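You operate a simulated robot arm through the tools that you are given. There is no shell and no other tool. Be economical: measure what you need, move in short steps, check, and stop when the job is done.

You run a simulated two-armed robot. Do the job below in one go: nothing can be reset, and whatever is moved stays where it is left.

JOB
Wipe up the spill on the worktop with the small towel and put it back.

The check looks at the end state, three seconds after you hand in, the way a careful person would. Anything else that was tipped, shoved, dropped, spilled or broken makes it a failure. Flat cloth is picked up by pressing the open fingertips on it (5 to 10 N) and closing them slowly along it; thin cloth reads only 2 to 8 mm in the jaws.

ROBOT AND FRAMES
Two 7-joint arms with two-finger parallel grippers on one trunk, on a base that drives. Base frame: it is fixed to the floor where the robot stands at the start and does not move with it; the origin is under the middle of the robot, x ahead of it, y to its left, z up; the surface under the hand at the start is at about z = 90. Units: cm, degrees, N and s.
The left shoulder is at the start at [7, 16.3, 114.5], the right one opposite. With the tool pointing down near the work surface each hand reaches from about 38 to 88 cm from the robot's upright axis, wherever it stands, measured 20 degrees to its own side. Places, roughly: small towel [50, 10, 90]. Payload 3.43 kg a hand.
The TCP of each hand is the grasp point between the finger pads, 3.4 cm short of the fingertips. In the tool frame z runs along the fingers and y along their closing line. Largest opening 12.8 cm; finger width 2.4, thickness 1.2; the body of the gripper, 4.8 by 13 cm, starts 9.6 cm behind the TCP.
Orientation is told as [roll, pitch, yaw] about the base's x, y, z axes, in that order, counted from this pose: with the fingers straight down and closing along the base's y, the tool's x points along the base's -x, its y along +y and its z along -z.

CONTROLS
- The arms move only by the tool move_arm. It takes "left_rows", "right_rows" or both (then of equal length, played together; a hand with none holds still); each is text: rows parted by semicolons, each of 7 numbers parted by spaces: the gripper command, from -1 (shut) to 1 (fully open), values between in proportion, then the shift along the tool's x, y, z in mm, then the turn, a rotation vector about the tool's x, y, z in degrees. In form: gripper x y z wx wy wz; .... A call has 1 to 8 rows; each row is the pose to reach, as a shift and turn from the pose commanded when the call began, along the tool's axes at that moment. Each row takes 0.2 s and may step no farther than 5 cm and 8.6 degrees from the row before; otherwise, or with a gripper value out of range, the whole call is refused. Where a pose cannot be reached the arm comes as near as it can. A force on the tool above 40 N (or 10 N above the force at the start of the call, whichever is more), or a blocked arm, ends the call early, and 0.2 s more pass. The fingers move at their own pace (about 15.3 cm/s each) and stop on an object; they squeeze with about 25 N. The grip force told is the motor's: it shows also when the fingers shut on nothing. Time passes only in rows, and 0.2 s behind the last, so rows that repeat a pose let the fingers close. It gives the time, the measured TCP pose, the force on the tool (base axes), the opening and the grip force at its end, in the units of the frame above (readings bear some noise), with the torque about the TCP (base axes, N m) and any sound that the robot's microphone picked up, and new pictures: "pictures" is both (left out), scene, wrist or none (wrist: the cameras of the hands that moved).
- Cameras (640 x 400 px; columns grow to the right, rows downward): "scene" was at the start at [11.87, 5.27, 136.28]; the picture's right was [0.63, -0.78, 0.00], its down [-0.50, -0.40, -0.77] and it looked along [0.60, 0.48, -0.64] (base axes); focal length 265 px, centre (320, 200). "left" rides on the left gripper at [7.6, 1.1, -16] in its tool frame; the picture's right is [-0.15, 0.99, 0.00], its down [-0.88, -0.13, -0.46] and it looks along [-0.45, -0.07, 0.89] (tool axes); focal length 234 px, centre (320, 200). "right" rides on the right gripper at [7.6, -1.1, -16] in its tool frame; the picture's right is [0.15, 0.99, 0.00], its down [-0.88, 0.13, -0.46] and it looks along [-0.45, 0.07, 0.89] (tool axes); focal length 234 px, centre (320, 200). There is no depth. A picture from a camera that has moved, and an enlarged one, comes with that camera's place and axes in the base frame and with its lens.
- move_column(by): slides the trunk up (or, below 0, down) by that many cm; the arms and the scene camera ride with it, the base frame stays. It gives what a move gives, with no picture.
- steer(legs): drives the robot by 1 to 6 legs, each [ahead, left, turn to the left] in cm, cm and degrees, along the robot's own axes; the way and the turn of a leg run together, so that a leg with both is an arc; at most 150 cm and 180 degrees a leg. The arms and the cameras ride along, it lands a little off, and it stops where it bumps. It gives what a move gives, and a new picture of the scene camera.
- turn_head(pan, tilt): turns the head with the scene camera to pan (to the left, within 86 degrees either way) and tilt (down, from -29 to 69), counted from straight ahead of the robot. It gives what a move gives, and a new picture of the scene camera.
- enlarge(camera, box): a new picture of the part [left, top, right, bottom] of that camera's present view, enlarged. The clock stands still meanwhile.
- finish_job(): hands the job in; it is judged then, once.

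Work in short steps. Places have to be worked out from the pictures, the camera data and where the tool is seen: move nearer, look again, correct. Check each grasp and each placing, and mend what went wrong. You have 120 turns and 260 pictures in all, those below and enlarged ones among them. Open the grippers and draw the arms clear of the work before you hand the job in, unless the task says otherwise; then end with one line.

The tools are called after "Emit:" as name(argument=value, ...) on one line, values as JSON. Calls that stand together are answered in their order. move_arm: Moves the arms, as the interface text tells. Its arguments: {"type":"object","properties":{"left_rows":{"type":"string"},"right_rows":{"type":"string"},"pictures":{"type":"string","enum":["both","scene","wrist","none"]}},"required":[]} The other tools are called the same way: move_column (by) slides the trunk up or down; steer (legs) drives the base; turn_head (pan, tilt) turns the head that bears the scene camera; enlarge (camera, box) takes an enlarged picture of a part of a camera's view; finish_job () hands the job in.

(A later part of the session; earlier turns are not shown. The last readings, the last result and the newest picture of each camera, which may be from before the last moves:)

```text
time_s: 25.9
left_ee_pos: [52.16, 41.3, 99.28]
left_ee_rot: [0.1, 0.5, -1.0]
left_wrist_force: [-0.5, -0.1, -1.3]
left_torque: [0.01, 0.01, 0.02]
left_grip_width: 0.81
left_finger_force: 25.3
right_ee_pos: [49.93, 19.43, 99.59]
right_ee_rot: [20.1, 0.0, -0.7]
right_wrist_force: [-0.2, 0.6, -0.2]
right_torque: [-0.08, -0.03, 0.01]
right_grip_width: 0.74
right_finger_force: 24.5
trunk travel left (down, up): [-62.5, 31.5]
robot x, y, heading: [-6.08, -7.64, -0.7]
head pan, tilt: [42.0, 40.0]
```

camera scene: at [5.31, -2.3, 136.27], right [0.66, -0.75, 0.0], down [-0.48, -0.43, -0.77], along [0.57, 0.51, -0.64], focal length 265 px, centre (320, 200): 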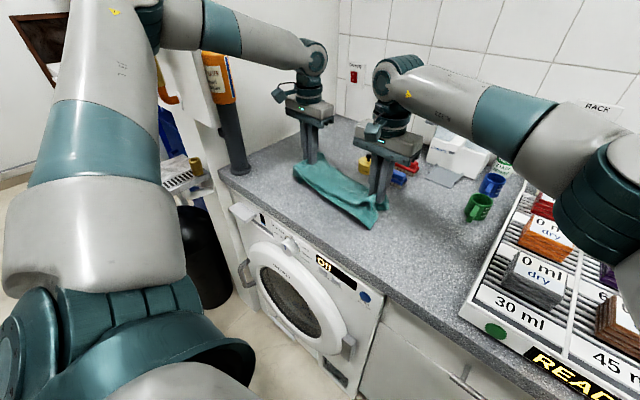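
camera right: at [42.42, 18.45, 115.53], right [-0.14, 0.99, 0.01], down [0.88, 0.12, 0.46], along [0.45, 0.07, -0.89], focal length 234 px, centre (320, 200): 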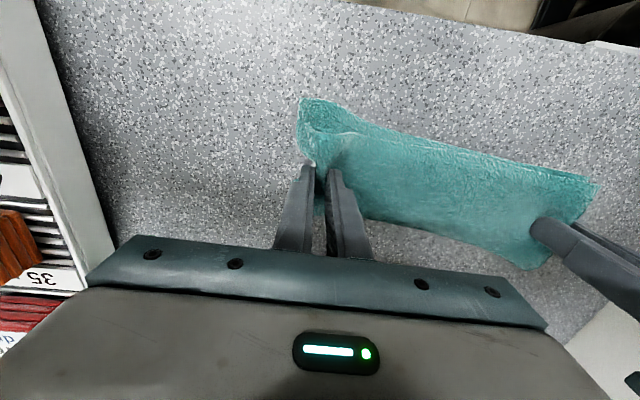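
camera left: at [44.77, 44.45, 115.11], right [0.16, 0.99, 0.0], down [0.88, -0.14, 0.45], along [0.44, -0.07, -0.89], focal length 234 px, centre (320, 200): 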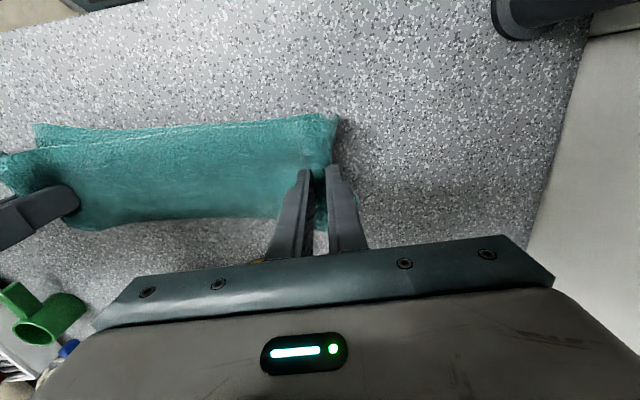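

The tilt worked and the tension is gone. Now both hands move 5 cm further left.

Emit:
move_arm(left_rows="-1 0 15 0 0 0 0;-1 0 30 0 0 0 0;-1 0 45 0 0 0 0;-1 0 45 0 0 0 0", right_rows="-1 0 14 5 0 0 0;-1 0 28 10 0 0 0;-1 0 42 15 0 0 0;-1 0 42 15 0 0 0")

```text
time_s: 26.9
left_ee_pos: [52.1, 45.68, 99.27]
left_ee_rot: [0.2, 0.5, -0.9]
left_wrist_force: [-0.1, 0.5, -1.1]
left_torque: [0.0, 0.01, 0.0]
left_grip_width: 0.84
left_finger_force: 24.6
right_ee_pos: [50.15, 23.81, 99.54]
right_ee_rot: [20.0, 0.1, -0.6]
right_wrist_force: [0.3, -0.3, -1.1]
right_torque: [-0.06, 0.0, -0.01]
right_grip_width: 0.78
right_finger_force: 25.5
trunk travel left (down, up): [-62.5, 31.5]
robot x, y, heading: [-6.08, -7.68, -0.3]
head pan, tilt: [42.0, 40.0]
camera scene: at [5.34, -2.41, 136.27], right [0.66, -0.75, 0.0], down [-0.48, -0.43, -0.77], along [0.57, 0.51, -0.64], focal length 265 px, centre (320, 200)
camera right: at [42.52, 17.38, 114.25], right [-0.14, 0.93, 0.34], down [0.88, -0.04, 0.47], along [0.45, 0.36, -0.81], focal length 234 px, centre (320, 200)
camera left: at [44.85, 46.97, 115.19], right [0.16, 0.99, 0.0], down [0.88, -0.15, 0.45], along [0.44, -0.07, -0.89], focal length 234 px, centre (320, 200)
```

scene: 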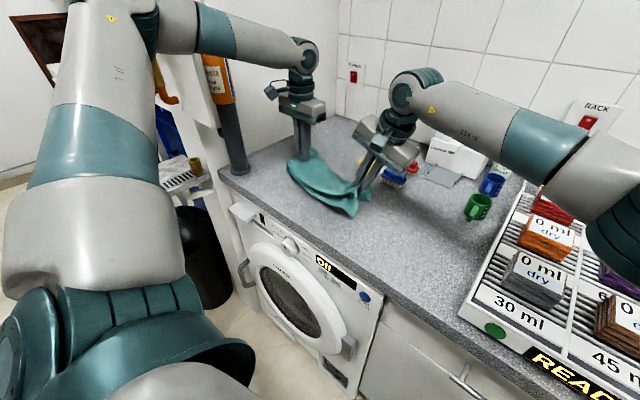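
right: 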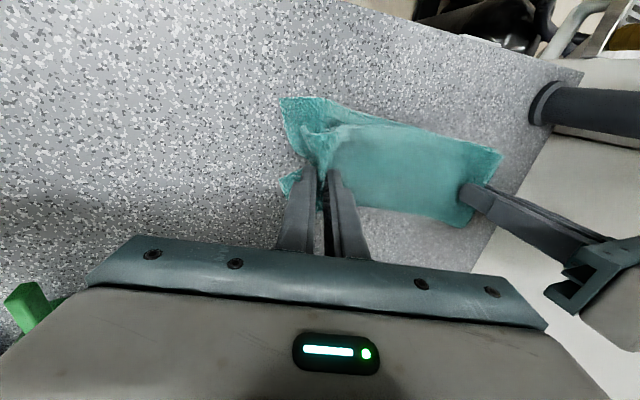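
left: 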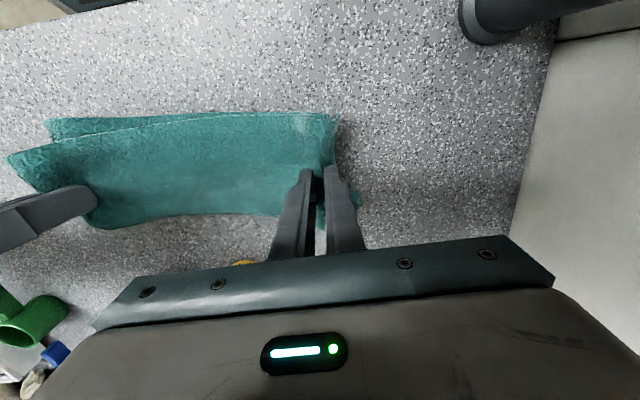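

The left pinch is now over the spill centre. I'll lower both hands; the left one will press lightly.

Emit:
move_arm(left_rows="-1 0 0 20 0 0 0;-1 0 0 40 0 0 0;-1 0 0 48 0 0 0;-1 0 0 51 0 0 0;-1 0 0 51 0 0 0", right_rows="-1 0 -7 18 0 0 0;-1 0 -14 37 0 0 0;-1 0 -15 41 0 0 0;-1 0 -15 42 0 0 0;-1 0 -15 42 0 0 0", pictures="none")

```text
time_s: 28.1
left_ee_pos: [52.08, 45.71, 94.27]
left_ee_rot: [0.4, 0.4, -0.9]
left_wrist_force: [2.4, 3.0, 12.1]
left_torque: [0.15, -0.06, 0.0]
left_grip_width: 0.83
left_finger_force: 24.8
right_ee_pos: [49.97, 23.93, 95.21]
right_ee_rot: [20.0, -0.1, -0.6]
right_wrist_force: [0.8, -0.2, 0.1]
right_torque: [-0.07, -0.02, -0.02]
right_grip_width: 0.76
right_finger_force: 24.9
trunk travel left (down, up): [-62.5, 31.5]
robot x, y, heading: [-6.35, -7.75, -0.6]
head pan, tilt: [42.0, 40.0]
```

Pressing at 12 N over the spill. I'll scrub in a loop with both hands moving together.

Emit:
move_arm(left_rows="-1 -20 0 0 0 0 0;-1 -40 5 0 0 0 0;-1 -38 30 0 0 0 0;-1 0 38 0 0 0 0;-1 35 30 0 0 0 0;-1 40 0 0 0 0 0;-1 35 -30 0 0 0 0;-1 0 -35 0 0 0 0", right_rows="-1 -20 0 0 0 0 0;-1 -40 5 0 0 0 0;-1 -38 28 10 0 0 0;-1 0 35 13 0 0 0;-1 35 28 10 0 0 0;-1 40 0 0 0 0 0;-1 35 -28 -10 0 0 0;-1 0 -33 -12 0 0 0", pictures="none")

```text
time_s: 29.9
left_ee_pos: [52.12, 42.25, 94.16]
left_ee_rot: [0.3, 0.6, -0.8]
left_wrist_force: [-5.0, 1.1, 17.2]
left_torque: [0.12, 0.23, -0.01]
left_grip_width: 0.84
left_finger_force: 25.3
right_ee_pos: [49.95, 20.51, 95.21]
right_ee_rot: [20.0, 0.1, -0.5]
right_wrist_force: [0.4, 0.3, -0.3]
right_torque: [-0.04, 0.03, 0.03]
right_grip_width: 0.75
right_finger_force: 25.1
right hand out of reach, approached as far as the arm can: row 3
trunk travel left (down, up): [-62.5, 31.5]
robot x, y, heading: [-6.5, -7.64, -0.5]
head pan, tilt: [42.0, 40.0]
```

Continuing with zig-zag strokes across the patch.

Emit:
move_arm(left_rows="-1 -35 0 1 0 0 0;-1 -40 25 1 0 0 0;-1 0 25 1 0 0 0;-1 38 25 1 0 0 0;-1 38 50 1 0 0 0;-1 0 50 1 0 0 0;-1 -35 50 1 0 0 0;-1 -15 65 1 0 0 0", right_rows="-1 -20 0 0 0 0 0;-1 -20 23 8 0 0 0;-1 0 23 8 0 0 0;-1 20 23 8 0 0 0;-1 20 45 16 0 0 0;-1 0 45 16 0 0 0;-1 -15 45 16 0 0 0;-1 0 50 18 0 0 0", pictures="none")

Emit:
move_arm(left_rows="-1 20 0 0 0 0 0;-1 45 -10 0 0 0 0;-1 30 -40 0 0 0 0;-1 0 -50 0 0 0 0;-1 0 -80 0 0 0 0;-1 0 -80 -20 0 0 0;-1 0 -80 -50 0 0 0;-1 0 -80 -50 0 0 0", right_rows="-1 0 0 0 0 0 0;-1 0 -9 -4 0 0 0;-1 0 -38 -14 0 0 0;-1 0 -47 -17 0 0 0;-1 0 -75 -27 0 0 0;-1 0 -68 -46 0 0 0;-1 0 -60 -70 0 0 0;-1 0 -60 -70 0 0 0")

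```text
time_s: 31.7
left_ee_pos: [53.6, 48.5, 94.13]
left_ee_rot: [0.1, 0.2, -1.0]
left_wrist_force: [4.8, -8.6, 19.3]
left_torque: [-0.27, -0.22, -0.07]
left_grip_width: 0.86
left_finger_force: 25.2
right_ee_pos: [49.88, 25.62, 95.27]
right_ee_rot: [20.1, 0.0, -0.6]
right_wrist_force: [1.2, 4.8, -0.6]
right_torque: [0.01, -0.06, -0.01]
right_grip_width: 0.75
right_finger_force: 25.0
trunk travel left (down, up): [-62.5, 31.5]
robot x, y, heading: [-6.04, -8.05, -0.6]
head pan, tilt: [42.0, 40.0]
```

```text
time_s: 33.5
left_ee_pos: [53.61, 40.7, 98.81]
left_ee_rot: [0.1, 0.7, -1.0]
left_wrist_force: [-0.8, -4.6, -0.2]
left_torque: [-0.19, 0.04, 0.02]
left_grip_width: 0.86
left_finger_force: 24.9
right_ee_pos: [50.08, 17.78, 99.46]
right_ee_rot: [19.9, 0.1, -0.6]
right_wrist_force: [1.7, 6.1, -1.4]
right_torque: [0.1, 0.02, -0.01]
right_grip_width: 0.77
right_finger_force: 25.3
trunk travel left (down, up): [-62.5, 31.5]
robot x, y, heading: [-6.13, -8.15, -1.0]
head pan, tilt: [42.0, 40.0]
camera scene: at [5.46, -2.36, 136.25], right [0.66, -0.75, 0.0], down [-0.48, -0.43, -0.77], along [0.57, 0.51, -0.64], focal length 265 px, centre (320, 200)
camera right: at [42.54, 11.2, 114.14], right [-0.14, 0.93, 0.34], down [0.88, -0.04, 0.47], along [0.45, 0.36, -0.81], focal length 234 px, centre (320, 200)
camera left: at [46.31, 41.88, 114.78], right [0.16, 0.99, 0.0], down [0.88, -0.15, 0.44], along [0.44, -0.07, -0.9], focal length 234 px, centre (320, 200)
```

scene: 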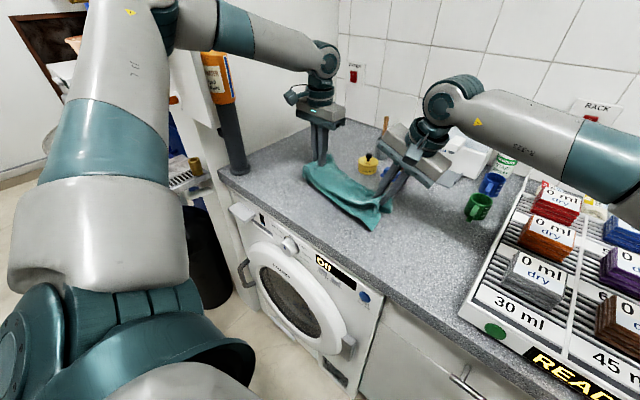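
right: 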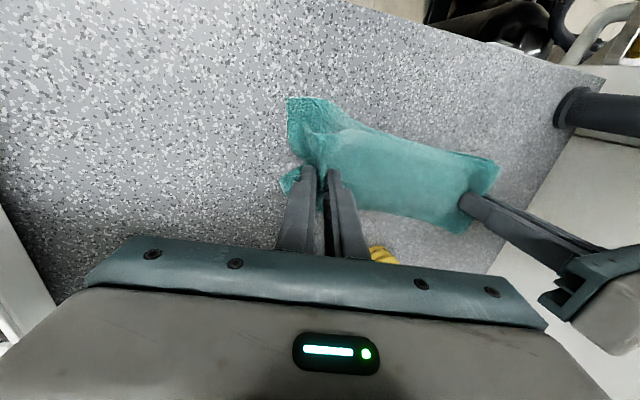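
left: 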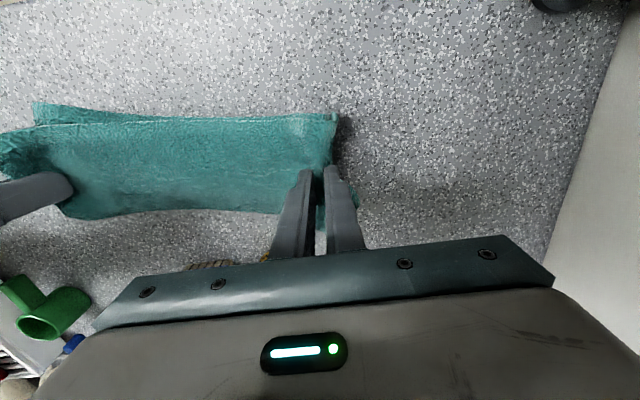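

Lifted. I'll move both hands right by 8 cm to inspect the spill area, and untilt the right hand on the way.

Emit:
move_arm(left_rows="-1 10 -20 0 0 0 0;-1 20 -45 0 0 0 0;-1 30 -70 0 0 0 0;-1 35 -90 0 0 0 0;-1 35 -90 0 0 0 0", right_rows="-1 4 -19 -7 5 0 0;-1 8 -42 -15 10 0 0;-1 12 -66 -24 15 0 0;-1 15 -85 -31 20 0 0;-1 15 -85 -31 20 0 0")

Emit:
enlarge(camera="scene", box=[220, 110, 400, 230])

Emit:
enlarge(camera="left", box=[320, 60, 640, 250])

```text
time_s: 34.7
left_ee_pos: [50.12, 31.69, 98.86]
left_ee_rot: [0.1, 0.6, -0.9]
left_wrist_force: [-1.0, -18.0, -0.6]
left_torque: [-0.69, 0.03, 0.01]
left_grip_width: 0.91
left_finger_force: 24.8
right_ee_pos: [48.3, 8.84, 99.56]
right_ee_rot: [0.1, 0.1, -0.5]
right_wrist_force: [0.5, 18.5, -1.0]
right_torque: [0.7, -0.08, -0.06]
right_grip_width: 0.81
right_finger_force: 25.8
trunk travel left (down, up): [-62.5, 31.5]
robot x, y, heading: [-6.37, -7.77, -0.4]
head pan, tilt: [42.0, 40.0]
camera scene: at [5.34, -2.29, 136.27], right [0.66, -0.75, 0.0], down [-0.48, -0.43, -0.77], along [0.57, 0.51, -0.64], focal length 265 px, centre (320, 200)
camera right: at [40.77, 7.73, 115.67], right [-0.14, 0.99, 0.0], down [0.88, 0.12, 0.45], along [0.45, 0.06, -0.89], focal length 234 px, centre (320, 200)
camera left: at [42.62, 32.94, 114.84], right [0.16, 0.99, 0.0], down [0.88, -0.14, 0.45], along [0.44, -0.07, -0.89], focal length 234 px, centre (320, 200)
```

scene: 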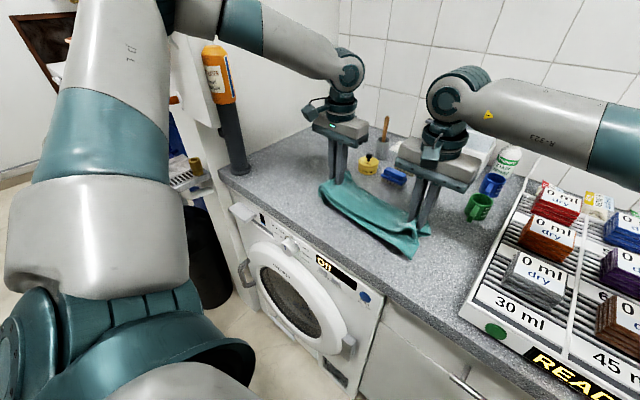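
right: 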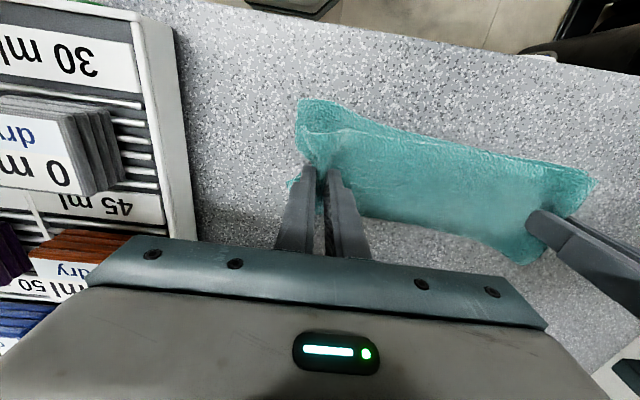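
left: 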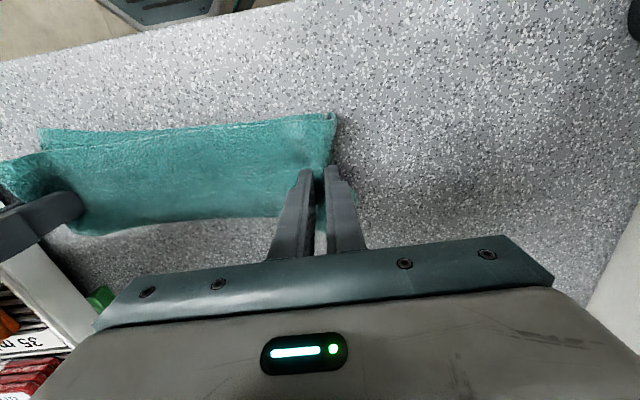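

```text
3.33 times, centred on (310, 170) of scene
camera zoom: at [5.34, -2.29, 136.27], right [0.66, -0.75, 0.0], down [-0.48, -0.43, -0.77], along [0.57, 0.51, -0.64], focal length 882 px, centre (353, 300)
```

zoom: 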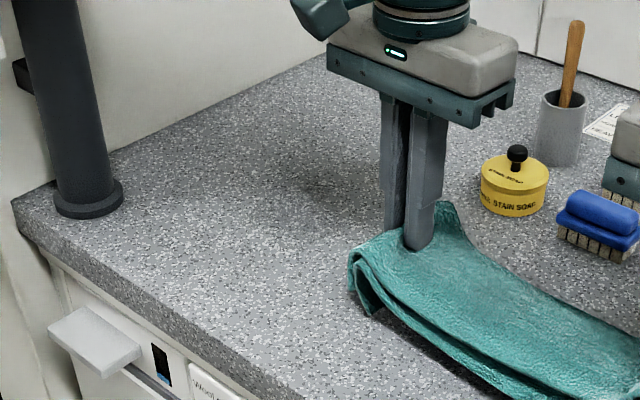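

```text
2.00 times, centred on (480, 155) of left
camera zoom: at [42.62, 32.94, 114.84], right [0.16, 0.99, 0.0], down [0.88, -0.14, 0.45], along [0.44, -0.07, -0.89], focal length 468 px, centre (0, 290)
```

zoom: 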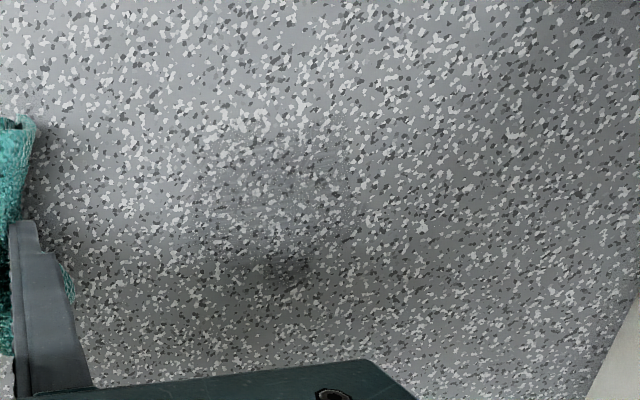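

There seems to be a faint residue, with a small dark spot near (55.5, 48). I'll zoom in more.

Emit:
enlarge(camera="left", box=[390, 100, 530, 225])

Emit:
enlarge(camera="scene", box=[260, 130, 340, 190])

```text
3.20 times, centred on (460, 162) of left
camera zoom: at [42.62, 32.94, 114.84], right [0.16, 0.99, 0.0], down [0.88, -0.14, 0.45], along [0.44, -0.07, -0.89], focal length 749 px, centre (-128, 320)
```

zoom: 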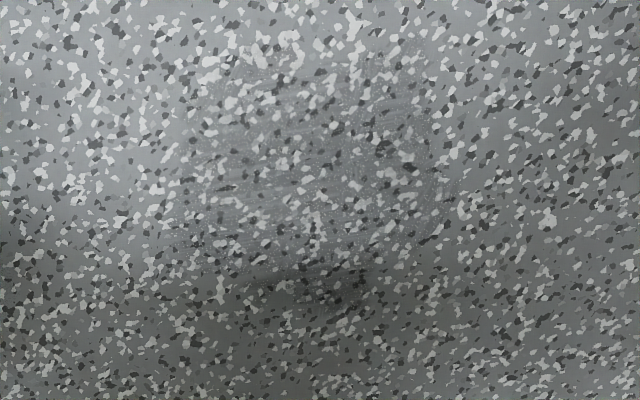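

```text
6.67 times, centred on (300, 160) of scene
camera zoom: at [5.34, -2.29, 136.27], right [0.66, -0.75, 0.0], down [-0.48, -0.43, -0.77], along [0.57, 0.51, -0.64], focal length 1765 px, centre (453, 467)
```

zoom: 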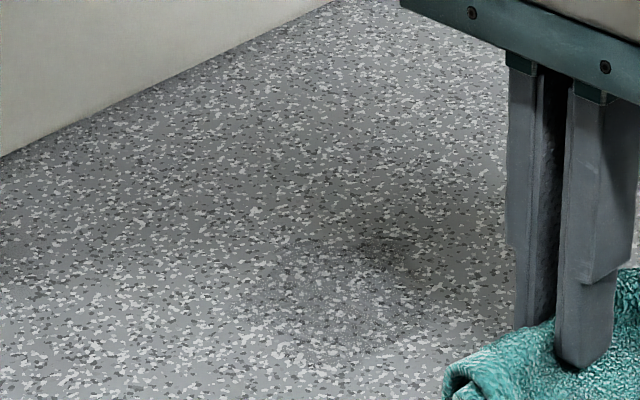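

A round residue about 9–10 cm wide remains, centred at (52.3, 47), darkest at its far edge near (56, 47). I'll go back with the right hand tilted more for reach and scrub a wider area.

Emit:
move_arm(left_rows="-1 -4 20 0 0 0 0;-1 -8 40 0 0 0 0;-1 -12 60 0 0 0 0;-1 -16 80 0 0 0 0;-1 -22 105 0 0 0 0;-1 -22 120 0 0 0 0;-1 -22 120 0 0 0 0", right_rows="-1 -4 25 0 -7 0 0;-1 -8 45 0 -14 0 0;-1 -12 65 0 -21 0 0;-1 -16 85 0 -28 0 0;-1 -22 110 0 -35 0 0;-1 -22 125 0 -35 0 0;-1 -22 125 0 -35 0 0", pictures="scene")

```text
time_s: 36.3
left_ee_pos: [52.32, 43.44, 98.96]
left_ee_rot: [0.2, 0.6, -0.9]
left_wrist_force: [0.5, -0.2, -0.2]
left_torque: [0.01, -0.02, -0.02]
left_grip_width: 0.84
left_finger_force: 24.9
right_ee_pos: [50.58, 20.98, 99.54]
right_ee_rot: [35.1, 0.1, -0.6]
right_wrist_force: [-0.5, -0.1, 0.3]
right_torque: [-0.08, 0.0, -0.02]
right_grip_width: 0.65
right_finger_force: 25.0
trunk travel left (down, up): [-62.5, 31.5]
robot x, y, heading: [-5.81, -7.77, -0.6]
head pan, tilt: [42.0, 40.0]
camera scene: at [5.36, -2.45, 136.27], right [0.66, -0.75, 0.0], down [-0.48, -0.42, -0.77], along [0.57, 0.51, -0.64], focal length 265 px, centre (320, 200)
```

scene: 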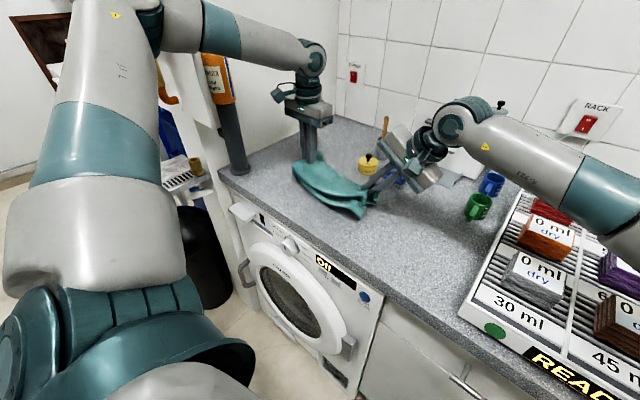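

Next I'll lower at the far edge (x≈57) and stroke left along it, then step nearer.

Emit:
move_arm(left_rows="-1 -45 0 20 0 0 0;-1 -45 0 40 0 0 0;-1 -45 0 48 0 0 0;-1 -45 30 48 0 0 0;-1 -45 60 48 0 0 0;-1 -45 85 48 0 0 0;-1 -25 85 48 0 0 0;-1 -25 55 48 0 0 0", right_rows="-1 -20 -11 16 0 0 0;-1 -20 -20 29 0 0 0;-1 -20 -20 29 0 0 0;-1 -20 5 46 0 0 0;-1 -20 29 63 0 0 0;-1 -20 50 77 0 0 0;-1 -10 50 77 0 0 0;-1 -10 25 60 0 0 0", pictures="none")

Emit:
move_arm(left_rows="-1 0 -30 0 0 0 0;-1 0 -55 0 0 0 0;-1 20 -55 0 0 0 0;-1 20 -25 0 0 0 0;-1 20 5 0 0 0 0;-1 20 30 0 0 0 0;-1 40 30 0 0 0 0;-1 40 0 0 0 0 0", right_rows="-1 0 -25 -17 0 0 0;-1 0 -45 -31 0 0 0;-1 10 -45 -31 0 0 0;-1 10 -20 -14 0 0 0;-1 10 4 3 0 0 0;-1 10 25 17 0 0 0;-1 20 25 17 0 0 0;-1 20 0 0 0 0 0", pictures="none")

```text
time_s: 38.1
left_ee_pos: [54.36, 49.36, 94.28]
left_ee_rot: [0.5, 0.5, -0.7]
left_wrist_force: [-3.5, 4.4, 16.7]
left_torque: [0.24, 0.18, 0.0]
left_grip_width: 0.86
left_finger_force: 25.6
right_ee_pos: [51.47, 26.55, 96.2]
right_ee_rot: [35.1, 0.0, -0.4]
right_wrist_force: [-0.4, 0.6, -0.9]
right_torque: [-0.05, 0.01, 0.03]
right_grip_width: 0.65
right_finger_force: 24.1
trunk travel left (down, up): [-62.5, 31.5]
robot x, y, heading: [-6.0, -7.75, -0.5]
head pan, tilt: [42.0, 40.0]
```

```text
time_s: 39.9
left_ee_pos: [50.72, 49.87, 94.4]
left_ee_rot: [0.2, 0.4, -0.5]
left_wrist_force: [2.3, 1.8, 7.2]
left_torque: [0.16, -0.02, -0.05]
left_grip_width: 0.85
left_finger_force: 24.7
right_ee_pos: [49.53, 27.01, 96.28]
right_ee_rot: [35.0, -0.1, -0.3]
right_wrist_force: [0.4, 0.8, -0.6]
right_torque: [-0.05, 0.01, -0.02]
right_grip_width: 0.66
right_finger_force: 25.4
trunk travel left (down, up): [-62.5, 31.5]
robot x, y, heading: [-6.04, -7.63, -0.4]
head pan, tilt: [42.0, 40.0]
```

Continuing with the near rows, pressing 2 mm deeper, and then strokes along x.

Emit:
move_arm(left_rows="-1 0 -30 2 0 0 0;-1 0 -60 2 0 0 0;-1 22 -60 2 0 0 0;-1 22 -30 2 0 0 0;-1 22 0 2 0 0 0;-1 -15 5 2 0 0 0;-1 -50 -10 2 0 0 0;-1 -15 -15 2 0 0 0", right_rows="-1 0 -25 -17 0 0 0;-1 0 -49 -34 0 0 0;-1 10 -49 -34 0 0 0;-1 10 -25 -17 0 0 0;-1 10 0 0 0 0 0;-1 0 0 0 0 0 0;-1 -10 -8 -6 0 0 0;-1 0 -12 -9 0 0 0", pictures="none")

Emit:
move_arm(left_rows="-1 35 -5 0 0 0 0;-1 35 -25 0 0 0 0;-1 0 -25 0 0 0 0;-1 -38 -25 0 0 0 0;-1 -38 -45 0 0 0 0;-1 0 -45 0 0 0 0;-1 0 -55 -20 0 0 0;-1 0 -75 -48 0 0 0", right_rows="-1 5 -4 -3 0 0 0;-1 5 -20 -14 0 0 0;-1 0 -20 -14 0 0 0;-1 -5 -20 -14 0 0 0;-1 -5 -37 -26 0 0 0;-1 0 -37 -26 0 0 0;-1 0 -36 -47 0 0 0;-1 0 -43 -69 0 0 0", pictures="none")

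Emit:
move_arm(left_rows="-1 5 -20 0 0 0 0;-1 10 -45 0 0 0 0;-1 15 -70 0 0 0 0;-1 20 -95 0 0 0 0;-1 20 -110 0 0 0 0;-1 20 -110 0 0 0 0", right_rows="-1 4 -16 -11 7 0 0;-1 8 -37 -26 14 0 0;-1 12 -57 -40 21 0 0;-1 15 -78 -54 28 0 0;-1 15 -90 -63 35 0 0;-1 15 -90 -63 35 0 0", pictures="both")

Emit:
enlarge(camera="left", box=[340, 80, 560, 235])

Emit:
enlarge(camera="scene", box=[240, 120, 340, 195])

```text
time_s: 41.7
left_ee_pos: [52.18, 47.78, 94.14]
left_ee_rot: [0.2, 0.1, -0.9]
left_wrist_force: [7.1, -0.4, 18.4]
left_torque: [0.0, -0.26, 0.01]
left_grip_width: 0.87
left_finger_force: 25.0
right_ee_pos: [49.43, 24.98, 96.4]
right_ee_rot: [35.0, -0.1, -0.6]
right_wrist_force: [-0.7, -0.2, 0.0]
right_torque: [-0.05, -0.05, -0.03]
right_grip_width: 0.64
right_finger_force: 25.0
trunk travel left (down, up): [-62.5, 31.5]
robot x, y, heading: [-6.32, -8.15, -0.6]
head pan, tilt: [42.0, 40.0]
```

```text
time_s: 43.5
left_ee_pos: [52.23, 39.87, 98.87]
left_ee_rot: [0.3, 0.6, -0.8]
left_wrist_force: [-0.1, -0.6, -0.1]
left_torque: [0.03, 0.01, -0.02]
left_grip_width: 0.85
left_finger_force: 24.7
right_ee_pos: [49.66, 17.38, 99.41]
right_ee_rot: [35.1, 0.0, -0.6]
right_wrist_force: [-0.7, -0.5, -0.2]
right_torque: [-0.03, 0.02, 0.01]
right_grip_width: 0.66
right_finger_force: 25.0
trunk travel left (down, up): [-62.5, 31.5]
robot x, y, heading: [-6.3, -7.73, -0.6]
head pan, tilt: [42.0, 40.0]
```

```text
time_s: 44.9
left_ee_pos: [50.11, 29.17, 98.63]
left_ee_rot: [0.2, 0.5, -0.9]
left_wrist_force: [-0.3, -11.9, 0.0]
left_torque: [-0.41, 0.03, 0.05]
left_grip_width: 0.88
left_finger_force: 24.9
right_ee_pos: [47.92, 6.9, 99.42]
right_ee_rot: [0.1, 0.1, -0.6]
right_wrist_force: [0.8, 11.8, -0.7]
right_torque: [0.49, -0.02, -0.02]
right_grip_width: 0.65
right_finger_force: 24.8
trunk travel left (down, up): [-62.5, 31.5]
robot x, y, heading: [-6.47, -7.64, -0.3]
head pan, tilt: [42.0, 40.0]
camera scene: at [5.33, -2.37, 136.27], right [0.66, -0.75, 0.0], down [-0.48, -0.43, -0.77], along [0.57, 0.51, -0.64], focal length 265 px, centre (320, 200)
camera right: at [40.4, 5.74, 115.4], right [-0.14, 0.99, 0.0], down [0.88, 0.12, 0.45], along [0.45, 0.06, -0.89], focal length 234 px, centre (320, 200)
camera left: at [42.67, 30.46, 114.66], right [0.16, 0.99, 0.0], down [0.88, -0.15, 0.45], along [0.44, -0.07, -0.89], focal length 234 px, centre (320, 200)
```

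scene: 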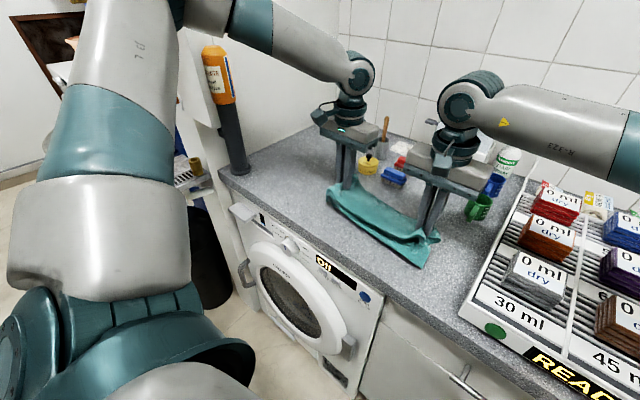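
right: 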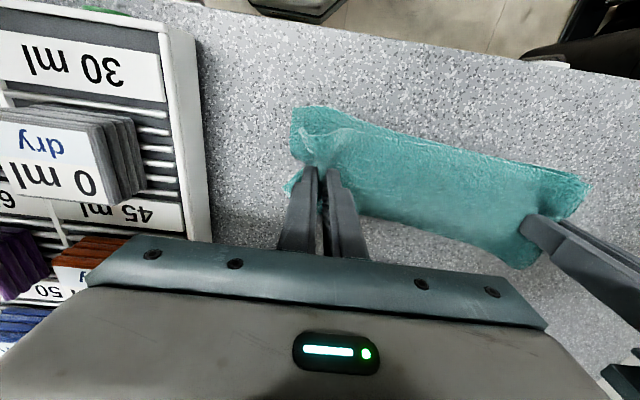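
left: 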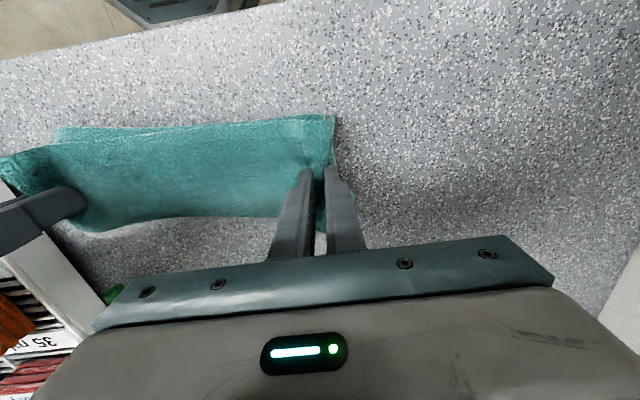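

```text
2.58 times, centred on (450, 158) of left
camera zoom: at [42.67, 30.46, 114.66], right [0.16, 0.99, 0.0], down [0.88, -0.15, 0.45], along [0.44, -0.07, -0.89], focal length 604 px, centre (-16, 310)
```

zoom: 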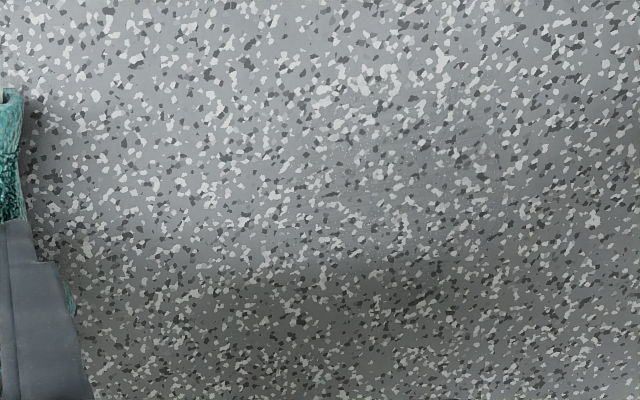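

```text
5.33 times, centred on (290, 158) of scene
camera zoom: at [5.33, -2.37, 136.27], right [0.66, -0.75, 0.0], down [-0.48, -0.43, -0.77], along [0.57, 0.51, -0.64], focal length 1412 px, centre (480, 427)
```

zoom: 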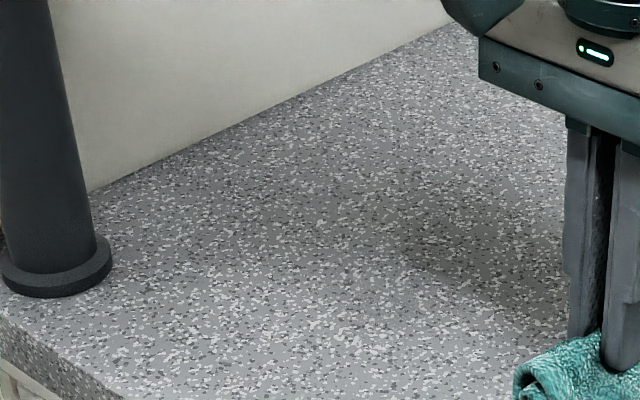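

Nearly clean. I'll take one closer look for residue.

Emit:
enlarge(camera="left", box=[430, 90, 550, 210])

```text
3.33 times, centred on (490, 150) of left
camera zoom: at [42.67, 30.46, 114.66], right [0.16, 0.99, 0.0], down [0.88, -0.15, 0.45], along [0.44, -0.07, -0.89], focal length 781 px, centre (-247, 367)
```

zoom: 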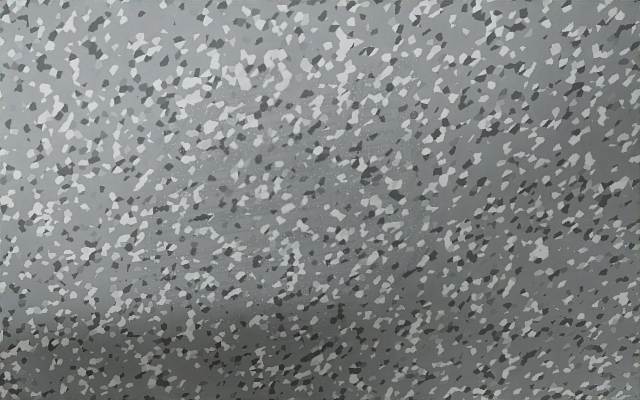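

A very faint film remains in the same circle, so I'll do another full scrub pass over it.

Emit:
move_arm(left_rows="-1 -4 25 0 0 0 0;-1 -8 50 0 0 0 0;-1 -12 75 0 0 0 0;-1 -16 100 0 0 0 0;-1 -22 125 0 0 0 0;-1 -22 142 0 0 0 0;-1 -22 142 0 0 0 0", right_rows="-1 -4 30 0 -7 0 0;-1 -8 55 0 -14 0 0;-1 -12 80 0 -21 0 0;-1 -16 105 0 -28 0 0;-1 -22 130 0 -35 0 0;-1 -22 145 0 -35 0 0;-1 -22 145 0 -35 0 0", pictures="none")

Emit:
move_arm(left_rows="-1 -40 0 20 0 0 0;-1 -40 0 40 0 0 0;-1 -40 0 49 0 0 0;-1 -40 30 49 0 0 0;-1 -40 60 49 0 0 0;-1 -40 85 49 0 0 0;-1 -20 85 49 0 0 0;-1 -20 55 49 0 0 0", right_rows="-1 -20 -11 16 0 0 0;-1 -20 -20 29 0 0 0;-1 -20 -20 29 0 0 0;-1 -20 5 46 0 0 0;-1 -20 29 63 0 0 0;-1 -20 50 77 0 0 0;-1 -10 50 77 0 0 0;-1 -10 25 60 0 0 0", pictures="none")

Emit:
move_arm(left_rows="-1 0 -30 0 0 0 0;-1 0 -55 0 0 0 0;-1 20 -55 0 0 0 0;-1 20 -25 0 0 0 0;-1 20 5 0 0 0 0;-1 20 30 0 0 0 0;-1 40 30 0 0 0 0;-1 40 0 1 0 0 0", right_rows="-1 0 -25 -17 0 0 0;-1 0 -45 -31 0 0 0;-1 10 -45 -31 0 0 0;-1 10 -20 -14 0 0 0;-1 10 4 3 0 0 0;-1 10 25 17 0 0 0;-1 20 25 17 0 0 0;-1 20 0 0 0 0 0", pictures="none")

Emit:
move_arm(left_rows="-1 0 -30 1 0 0 0;-1 0 -60 1 0 0 0;-1 20 -60 1 0 0 0;-1 20 -30 1 0 0 0;-1 20 0 1 0 0 0;-1 -15 5 1 0 0 0;-1 -50 -10 1 0 0 0;-1 -15 -15 1 0 0 0", right_rows="-1 0 -25 -17 0 0 0;-1 0 -49 -34 0 0 0;-1 10 -49 -34 0 0 0;-1 10 -25 -17 0 0 0;-1 10 0 0 0 0 0;-1 0 0 0 0 0 0;-1 -10 -8 -6 0 0 0;-1 0 -12 -9 0 0 0", pictures="none")

```text
time_s: 46.5
left_ee_pos: [52.48, 43.52, 98.88]
left_ee_rot: [0.2, 0.6, -0.9]
left_wrist_force: [-0.1, -1.4, 0.6]
left_torque: [0.03, 0.0, 0.01]
left_grip_width: 0.84
left_finger_force: 24.8
right_ee_pos: [50.38, 21.16, 99.37]
right_ee_rot: [35.2, 0.0, -0.7]
right_wrist_force: [0.9, -0.1, -0.6]
right_torque: [-0.07, 0.0, -0.01]
right_grip_width: 0.52
right_finger_force: 24.4
trunk travel left (down, up): [-62.5, 31.5]
robot x, y, heading: [-6.03, -7.91, -0.7]
head pan, tilt: [42.0, 40.0]
```

```text
time_s: 48.3
left_ee_pos: [54.2, 49.04, 94.26]
left_ee_rot: [0.4, 0.6, -0.6]
left_wrist_force: [-4.3, 10.8, 30.9]
left_torque: [0.35, 0.12, 0.01]
left_grip_width: 0.85
left_finger_force: 25.1
right_ee_pos: [51.17, 26.63, 96.2]
right_ee_rot: [35.1, -0.1, -0.3]
right_wrist_force: [0.6, 0.2, -0.6]
right_torque: [-0.09, 0.02, 0.01]
right_grip_width: 0.53
right_finger_force: 24.5
trunk travel left (down, up): [-62.5, 31.5]
robot x, y, heading: [-6.32, -7.93, -0.3]
head pan, tilt: [42.0, 40.0]
```

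```text
time_s: 50.1
left_ee_pos: [50.11, 49.07, 94.11]
left_ee_rot: [0.4, 0.3, -0.5]
left_wrist_force: [2.3, 14.0, 36.5]
left_torque: [0.43, -0.13, 0.02]
left_grip_width: 0.83
left_finger_force: 25.1
right_ee_pos: [48.93, 26.65, 96.16]
right_ee_rot: [35.1, -0.1, -0.3]
right_wrist_force: [0.1, -0.1, 0.3]
right_torque: [-0.08, 0.0, 0.05]
right_grip_width: 0.5
right_finger_force: 25.0
trunk travel left (down, up): [-62.5, 31.5]
robot x, y, heading: [-6.52, -7.67, -0.2]
head pan, tilt: [42.0, 40.0]
```

```text
time_s: 50.4
left_ee_pos: [50.34, 48.14, 94.22]
left_ee_rot: [0.6, 0.3, -0.6]
left_wrist_force: [-7.8, 2.0, 23.4]
left_torque: [0.03, 0.22, -0.03]
left_grip_width: 0.83
left_finger_force: 25.5
right_ee_pos: [49.07, 25.93, 95.96]
right_ee_rot: [35.1, 0.0, -0.3]
right_wrist_force: [-0.4, 0.0, 0.0]
right_torque: [-0.09, 0.01, 0.02]
right_grip_width: 0.53
right_finger_force: 25.2
trunk travel left (down, up): [-62.5, 31.5]
robot x, y, heading: [-6.47, -7.68, -0.4]
head pan, tilt: [42.0, 40.0]
stopped in row 1 (left hand): the force on the tool passed its limit at 50 N (the readings are from after the stop); the commanded pose is now the measured one
```

The press got too hard and stopped the call. I'll raise the hand 1.5 mm and continue scrubbing.

Emit:
move_arm(left_rows="-1 0 0 -2 0 0 0;-1 0 -25 -1 0 0 0;-1 0 -50 -1 0 0 0;-1 20 -50 -1 0 0 0;-1 20 -20 -1 0 0 0;-1 20 10 -1 0 0 0;-1 -15 15 -1 0 0 0;-1 -45 0 -1 0 0 0", right_rows="-1 0 0 0 0 0 0;-1 0 -20 -14 0 0 0;-1 0 -41 -28 0 0 0;-1 10 -41 -28 0 0 0;-1 10 -16 -11 0 0 0;-1 10 8 6 0 0 0;-1 0 8 6 0 0 0;-1 -10 0 0 0 0 0", pictures="none")

Emit:
move_arm(left_rows="-1 35 -5 0 0 0 0;-1 65 -15 0 0 0 0;-1 30 -25 0 0 0 0;-1 -5 -35 0 0 0 0;-1 30 -45 0 0 0 0;-1 30 -60 0 0 0 0;-1 25 -70 -20 0 0 0;-1 25 -90 -48 0 0 0", right_rows="-1 5 -4 -3 0 0 0;-1 15 -12 -9 0 0 0;-1 10 -20 -14 0 0 0;-1 0 -29 -20 0 0 0;-1 10 -37 -26 0 0 0;-1 10 -49 -34 0 0 0;-1 10 -46 -56 0 0 0;-1 10 -55 -79 0 0 0", pictures="none")

Emit:
move_arm(left_rows="-1 5 -20 0 0 0 0;-1 10 -45 0 0 0 0;-1 15 -70 0 0 0 0;-1 20 -95 0 0 0 0;-1 20 -110 0 0 0 0;-1 20 -110 0 0 0 0", right_rows="-1 4 -16 -11 7 0 0;-1 8 -37 -26 14 0 0;-1 12 -57 -40 21 0 0;-1 15 -78 -54 28 0 0;-1 15 -90 -63 35 0 0;-1 15 -90 -63 35 0 0", pictures="both")

Emit:
enlarge(camera="left", box=[410, 80, 570, 220])

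```text
time_s: 52.2
left_ee_pos: [54.89, 48.24, 94.23]
left_ee_rot: [0.7, 0.4, -0.6]
left_wrist_force: [-3.4, 3.4, 15.4]
left_torque: [0.09, 0.08, -0.06]
left_grip_width: 0.87
left_finger_force: 24.8
right_ee_pos: [50.18, 25.84, 96.02]
right_ee_rot: [35.1, 0.0, -0.3]
right_wrist_force: [0.0, 0.6, 0.4]
right_torque: [-0.03, -0.01, -0.02]
right_grip_width: 0.56
right_finger_force: 25.5
trunk travel left (down, up): [-62.5, 31.5]
robot x, y, heading: [-6.32, -7.56, -0.2]
head pan, tilt: [42.0, 40.0]
```

```text
time_s: 54.0
left_ee_pos: [52.2, 38.95, 98.83]
left_ee_rot: [0.4, 0.5, -0.6]
left_wrist_force: [-1.1, -0.5, 0.4]
left_torque: [0.05, -0.02, -0.03]
left_grip_width: 0.88
left_finger_force: 25.7
right_ee_pos: [49.08, 16.64, 99.44]
right_ee_rot: [35.1, -0.1, -0.4]
right_wrist_force: [0.6, -0.3, -0.2]
right_torque: [-0.04, -0.02, -0.02]
right_grip_width: 0.53
right_finger_force: 24.8
trunk travel left (down, up): [-62.5, 31.5]
robot x, y, heading: [-6.55, -7.88, -0.5]
head pan, tilt: [42.0, 40.0]
```

```text
time_s: 55.4
left_ee_pos: [50.25, 28.31, 98.65]
left_ee_rot: [0.3, 0.4, -0.6]
left_wrist_force: [-1.2, -12.5, 0.5]
left_torque: [-0.48, 0.03, 0.02]
left_grip_width: 0.88
left_finger_force: 25.1
right_ee_pos: [47.57, 6.0, 99.22]
right_ee_rot: [-0.1, 0.2, -0.3]
right_wrist_force: [0.6, 13.6, -0.4]
right_torque: [0.49, -0.07, -0.03]
right_grip_width: 0.59
right_finger_force: 24.5
trunk travel left (down, up): [-62.5, 31.5]
robot x, y, heading: [-6.35, -7.8, -0.4]
head pan, tilt: [42.0, 40.0]
camera scene: at [5.29, -2.26, 136.27], right [0.66, -0.75, 0.0], down [-0.48, -0.43, -0.77], along [0.57, 0.51, -0.64], focal length 265 px, centre (320, 200)
camera right: at [40.09, 4.76, 115.1], right [-0.14, 0.99, 0.0], down [0.88, 0.13, 0.45], along [0.45, 0.06, -0.89], focal length 234 px, centre (320, 200)
camera left: at [42.85, 29.43, 114.6], right [0.16, 0.99, 0.0], down [0.88, -0.14, 0.45], along [0.44, -0.07, -0.89], focal length 234 px, centre (320, 200)
```

scene: 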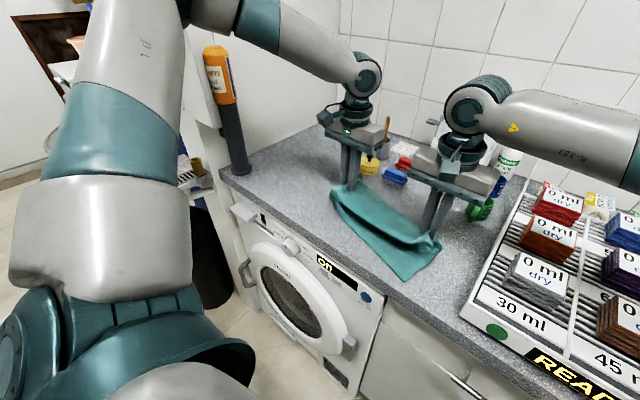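
right: 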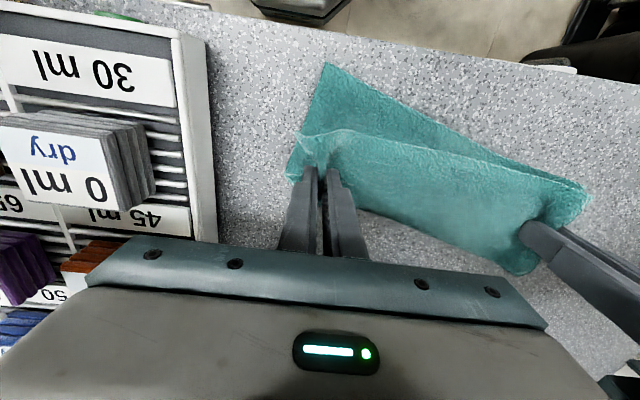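
left: 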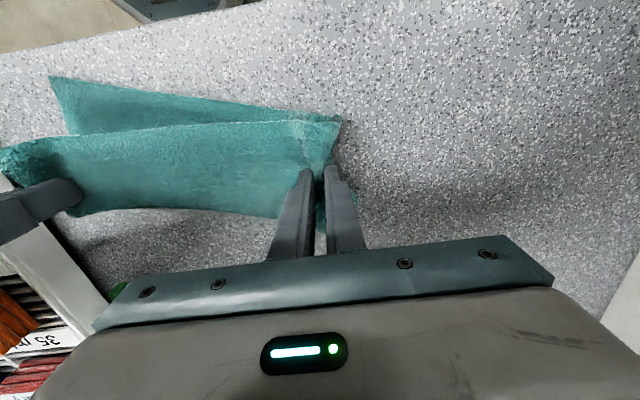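

```text
2.86 times, centred on (490, 150) of left
camera zoom: at [42.85, 29.43, 114.6], right [0.16, 0.99, 0.0], down [0.88, -0.14, 0.45], along [0.44, -0.07, -0.89], focal length 669 px, centre (-166, 343)
```

zoom: 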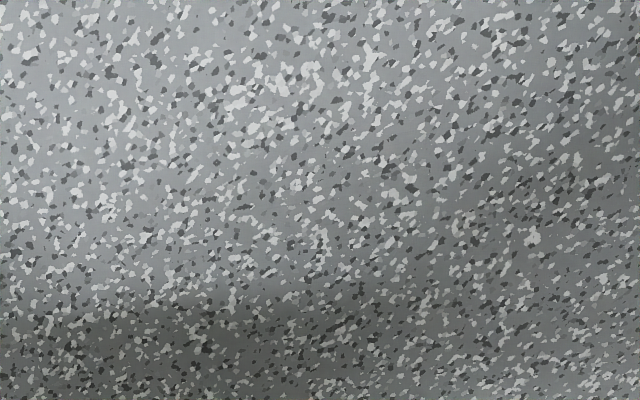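

The worktop looks clean. The washer's display seems to read differently, so I'll check that before putting the towel back. I also see the towel's lower layer has slipped out of the right grip.

Emit:
enlarge(camera="scene", box=[220, 190, 440, 340])

```text
2.67 times, centred on (330, 265) of scene
camera zoom: at [5.29, -2.26, 136.27], right [0.66, -0.75, 0.0], down [-0.48, -0.43, -0.77], along [0.57, 0.51, -0.64], focal length 706 px, centre (293, 27)
```

zoom: 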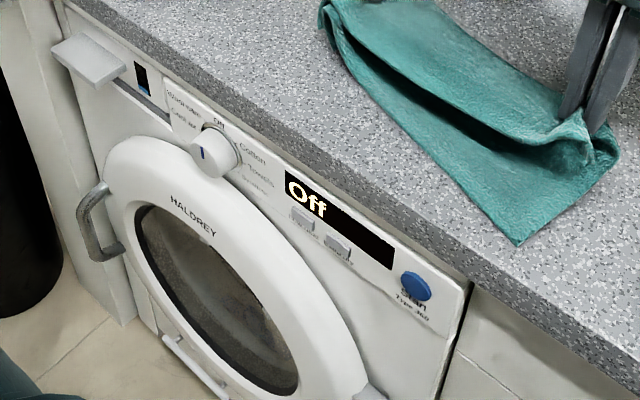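

The display still says Off. I'll carry the towel back to the original spot and lower it.

Emit:
move_arm(left_rows="-1 8 -15 0 0 0 0;-1 15 -29 0 0 0 0;-1 15 -29 20 0 0 0;-1 15 -29 35 0 0 0;-1 15 -29 42 0 0 0;-1 15 -29 42 0 0 0", right_rows="-1 2 -15 0 0 0 0;-1 4 -29 0 0 0 0;-1 4 -29 20 0 0 0;-1 4 -29 38 0 0 0;-1 4 -29 48 0 0 0;-1 4 -29 48 0 0 0")

```text
time_s: 56.8
left_ee_pos: [48.6, 25.45, 94.49]
left_ee_rot: [0.3, 0.5, -0.6]
left_wrist_force: [0.2, -11.8, 4.7]
left_torque: [-0.37, -0.04, 0.07]
left_grip_width: 0.88
left_finger_force: 25.1
right_ee_pos: [47.06, 3.03, 94.47]
right_ee_rot: [0.0, 0.0, -0.5]
right_wrist_force: [0.1, 11.7, 2.7]
right_torque: [0.51, -0.04, -0.01]
right_grip_width: 0.55
right_finger_force: 24.8
trunk travel left (down, up): [-62.5, 31.5]
robot x, y, heading: [-6.26, -7.84, -0.3]
head pan, tilt: [42.0, 40.0]
camera scene: at [5.21, -2.28, 136.29], right [0.66, -0.75, 0.0], down [-0.48, -0.43, -0.77], along [0.57, 0.51, -0.64], focal length 265 px, centre (320, 200)
camera right: at [39.61, 1.87, 110.45], right [-0.14, 0.99, 0.0], down [0.88, 0.12, 0.46], along [0.45, 0.06, -0.89], focal length 234 px, centre (320, 200)
camera left: at [41.23, 26.54, 110.38], right [0.16, 0.99, 0.01], down [0.88, -0.14, 0.45], along [0.44, -0.07, -0.89], focal length 234 px, centre (320, 200)
```

scene: 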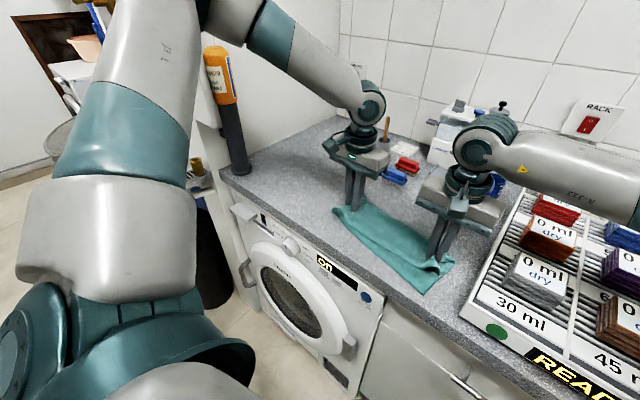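
right: 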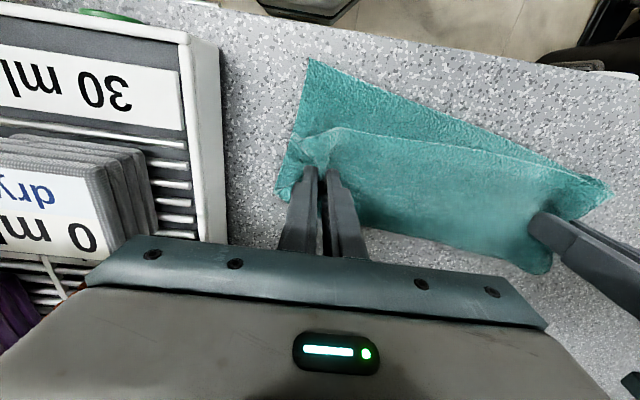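
left: 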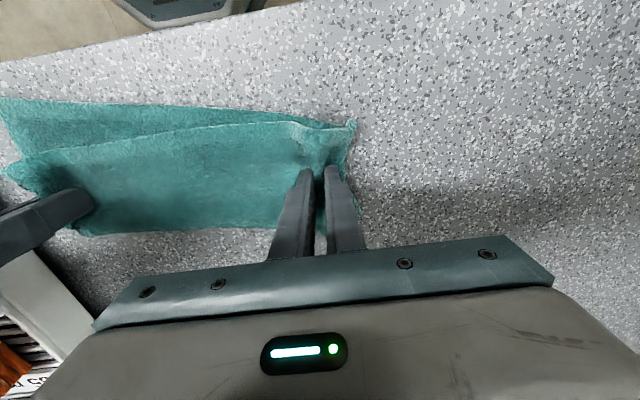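

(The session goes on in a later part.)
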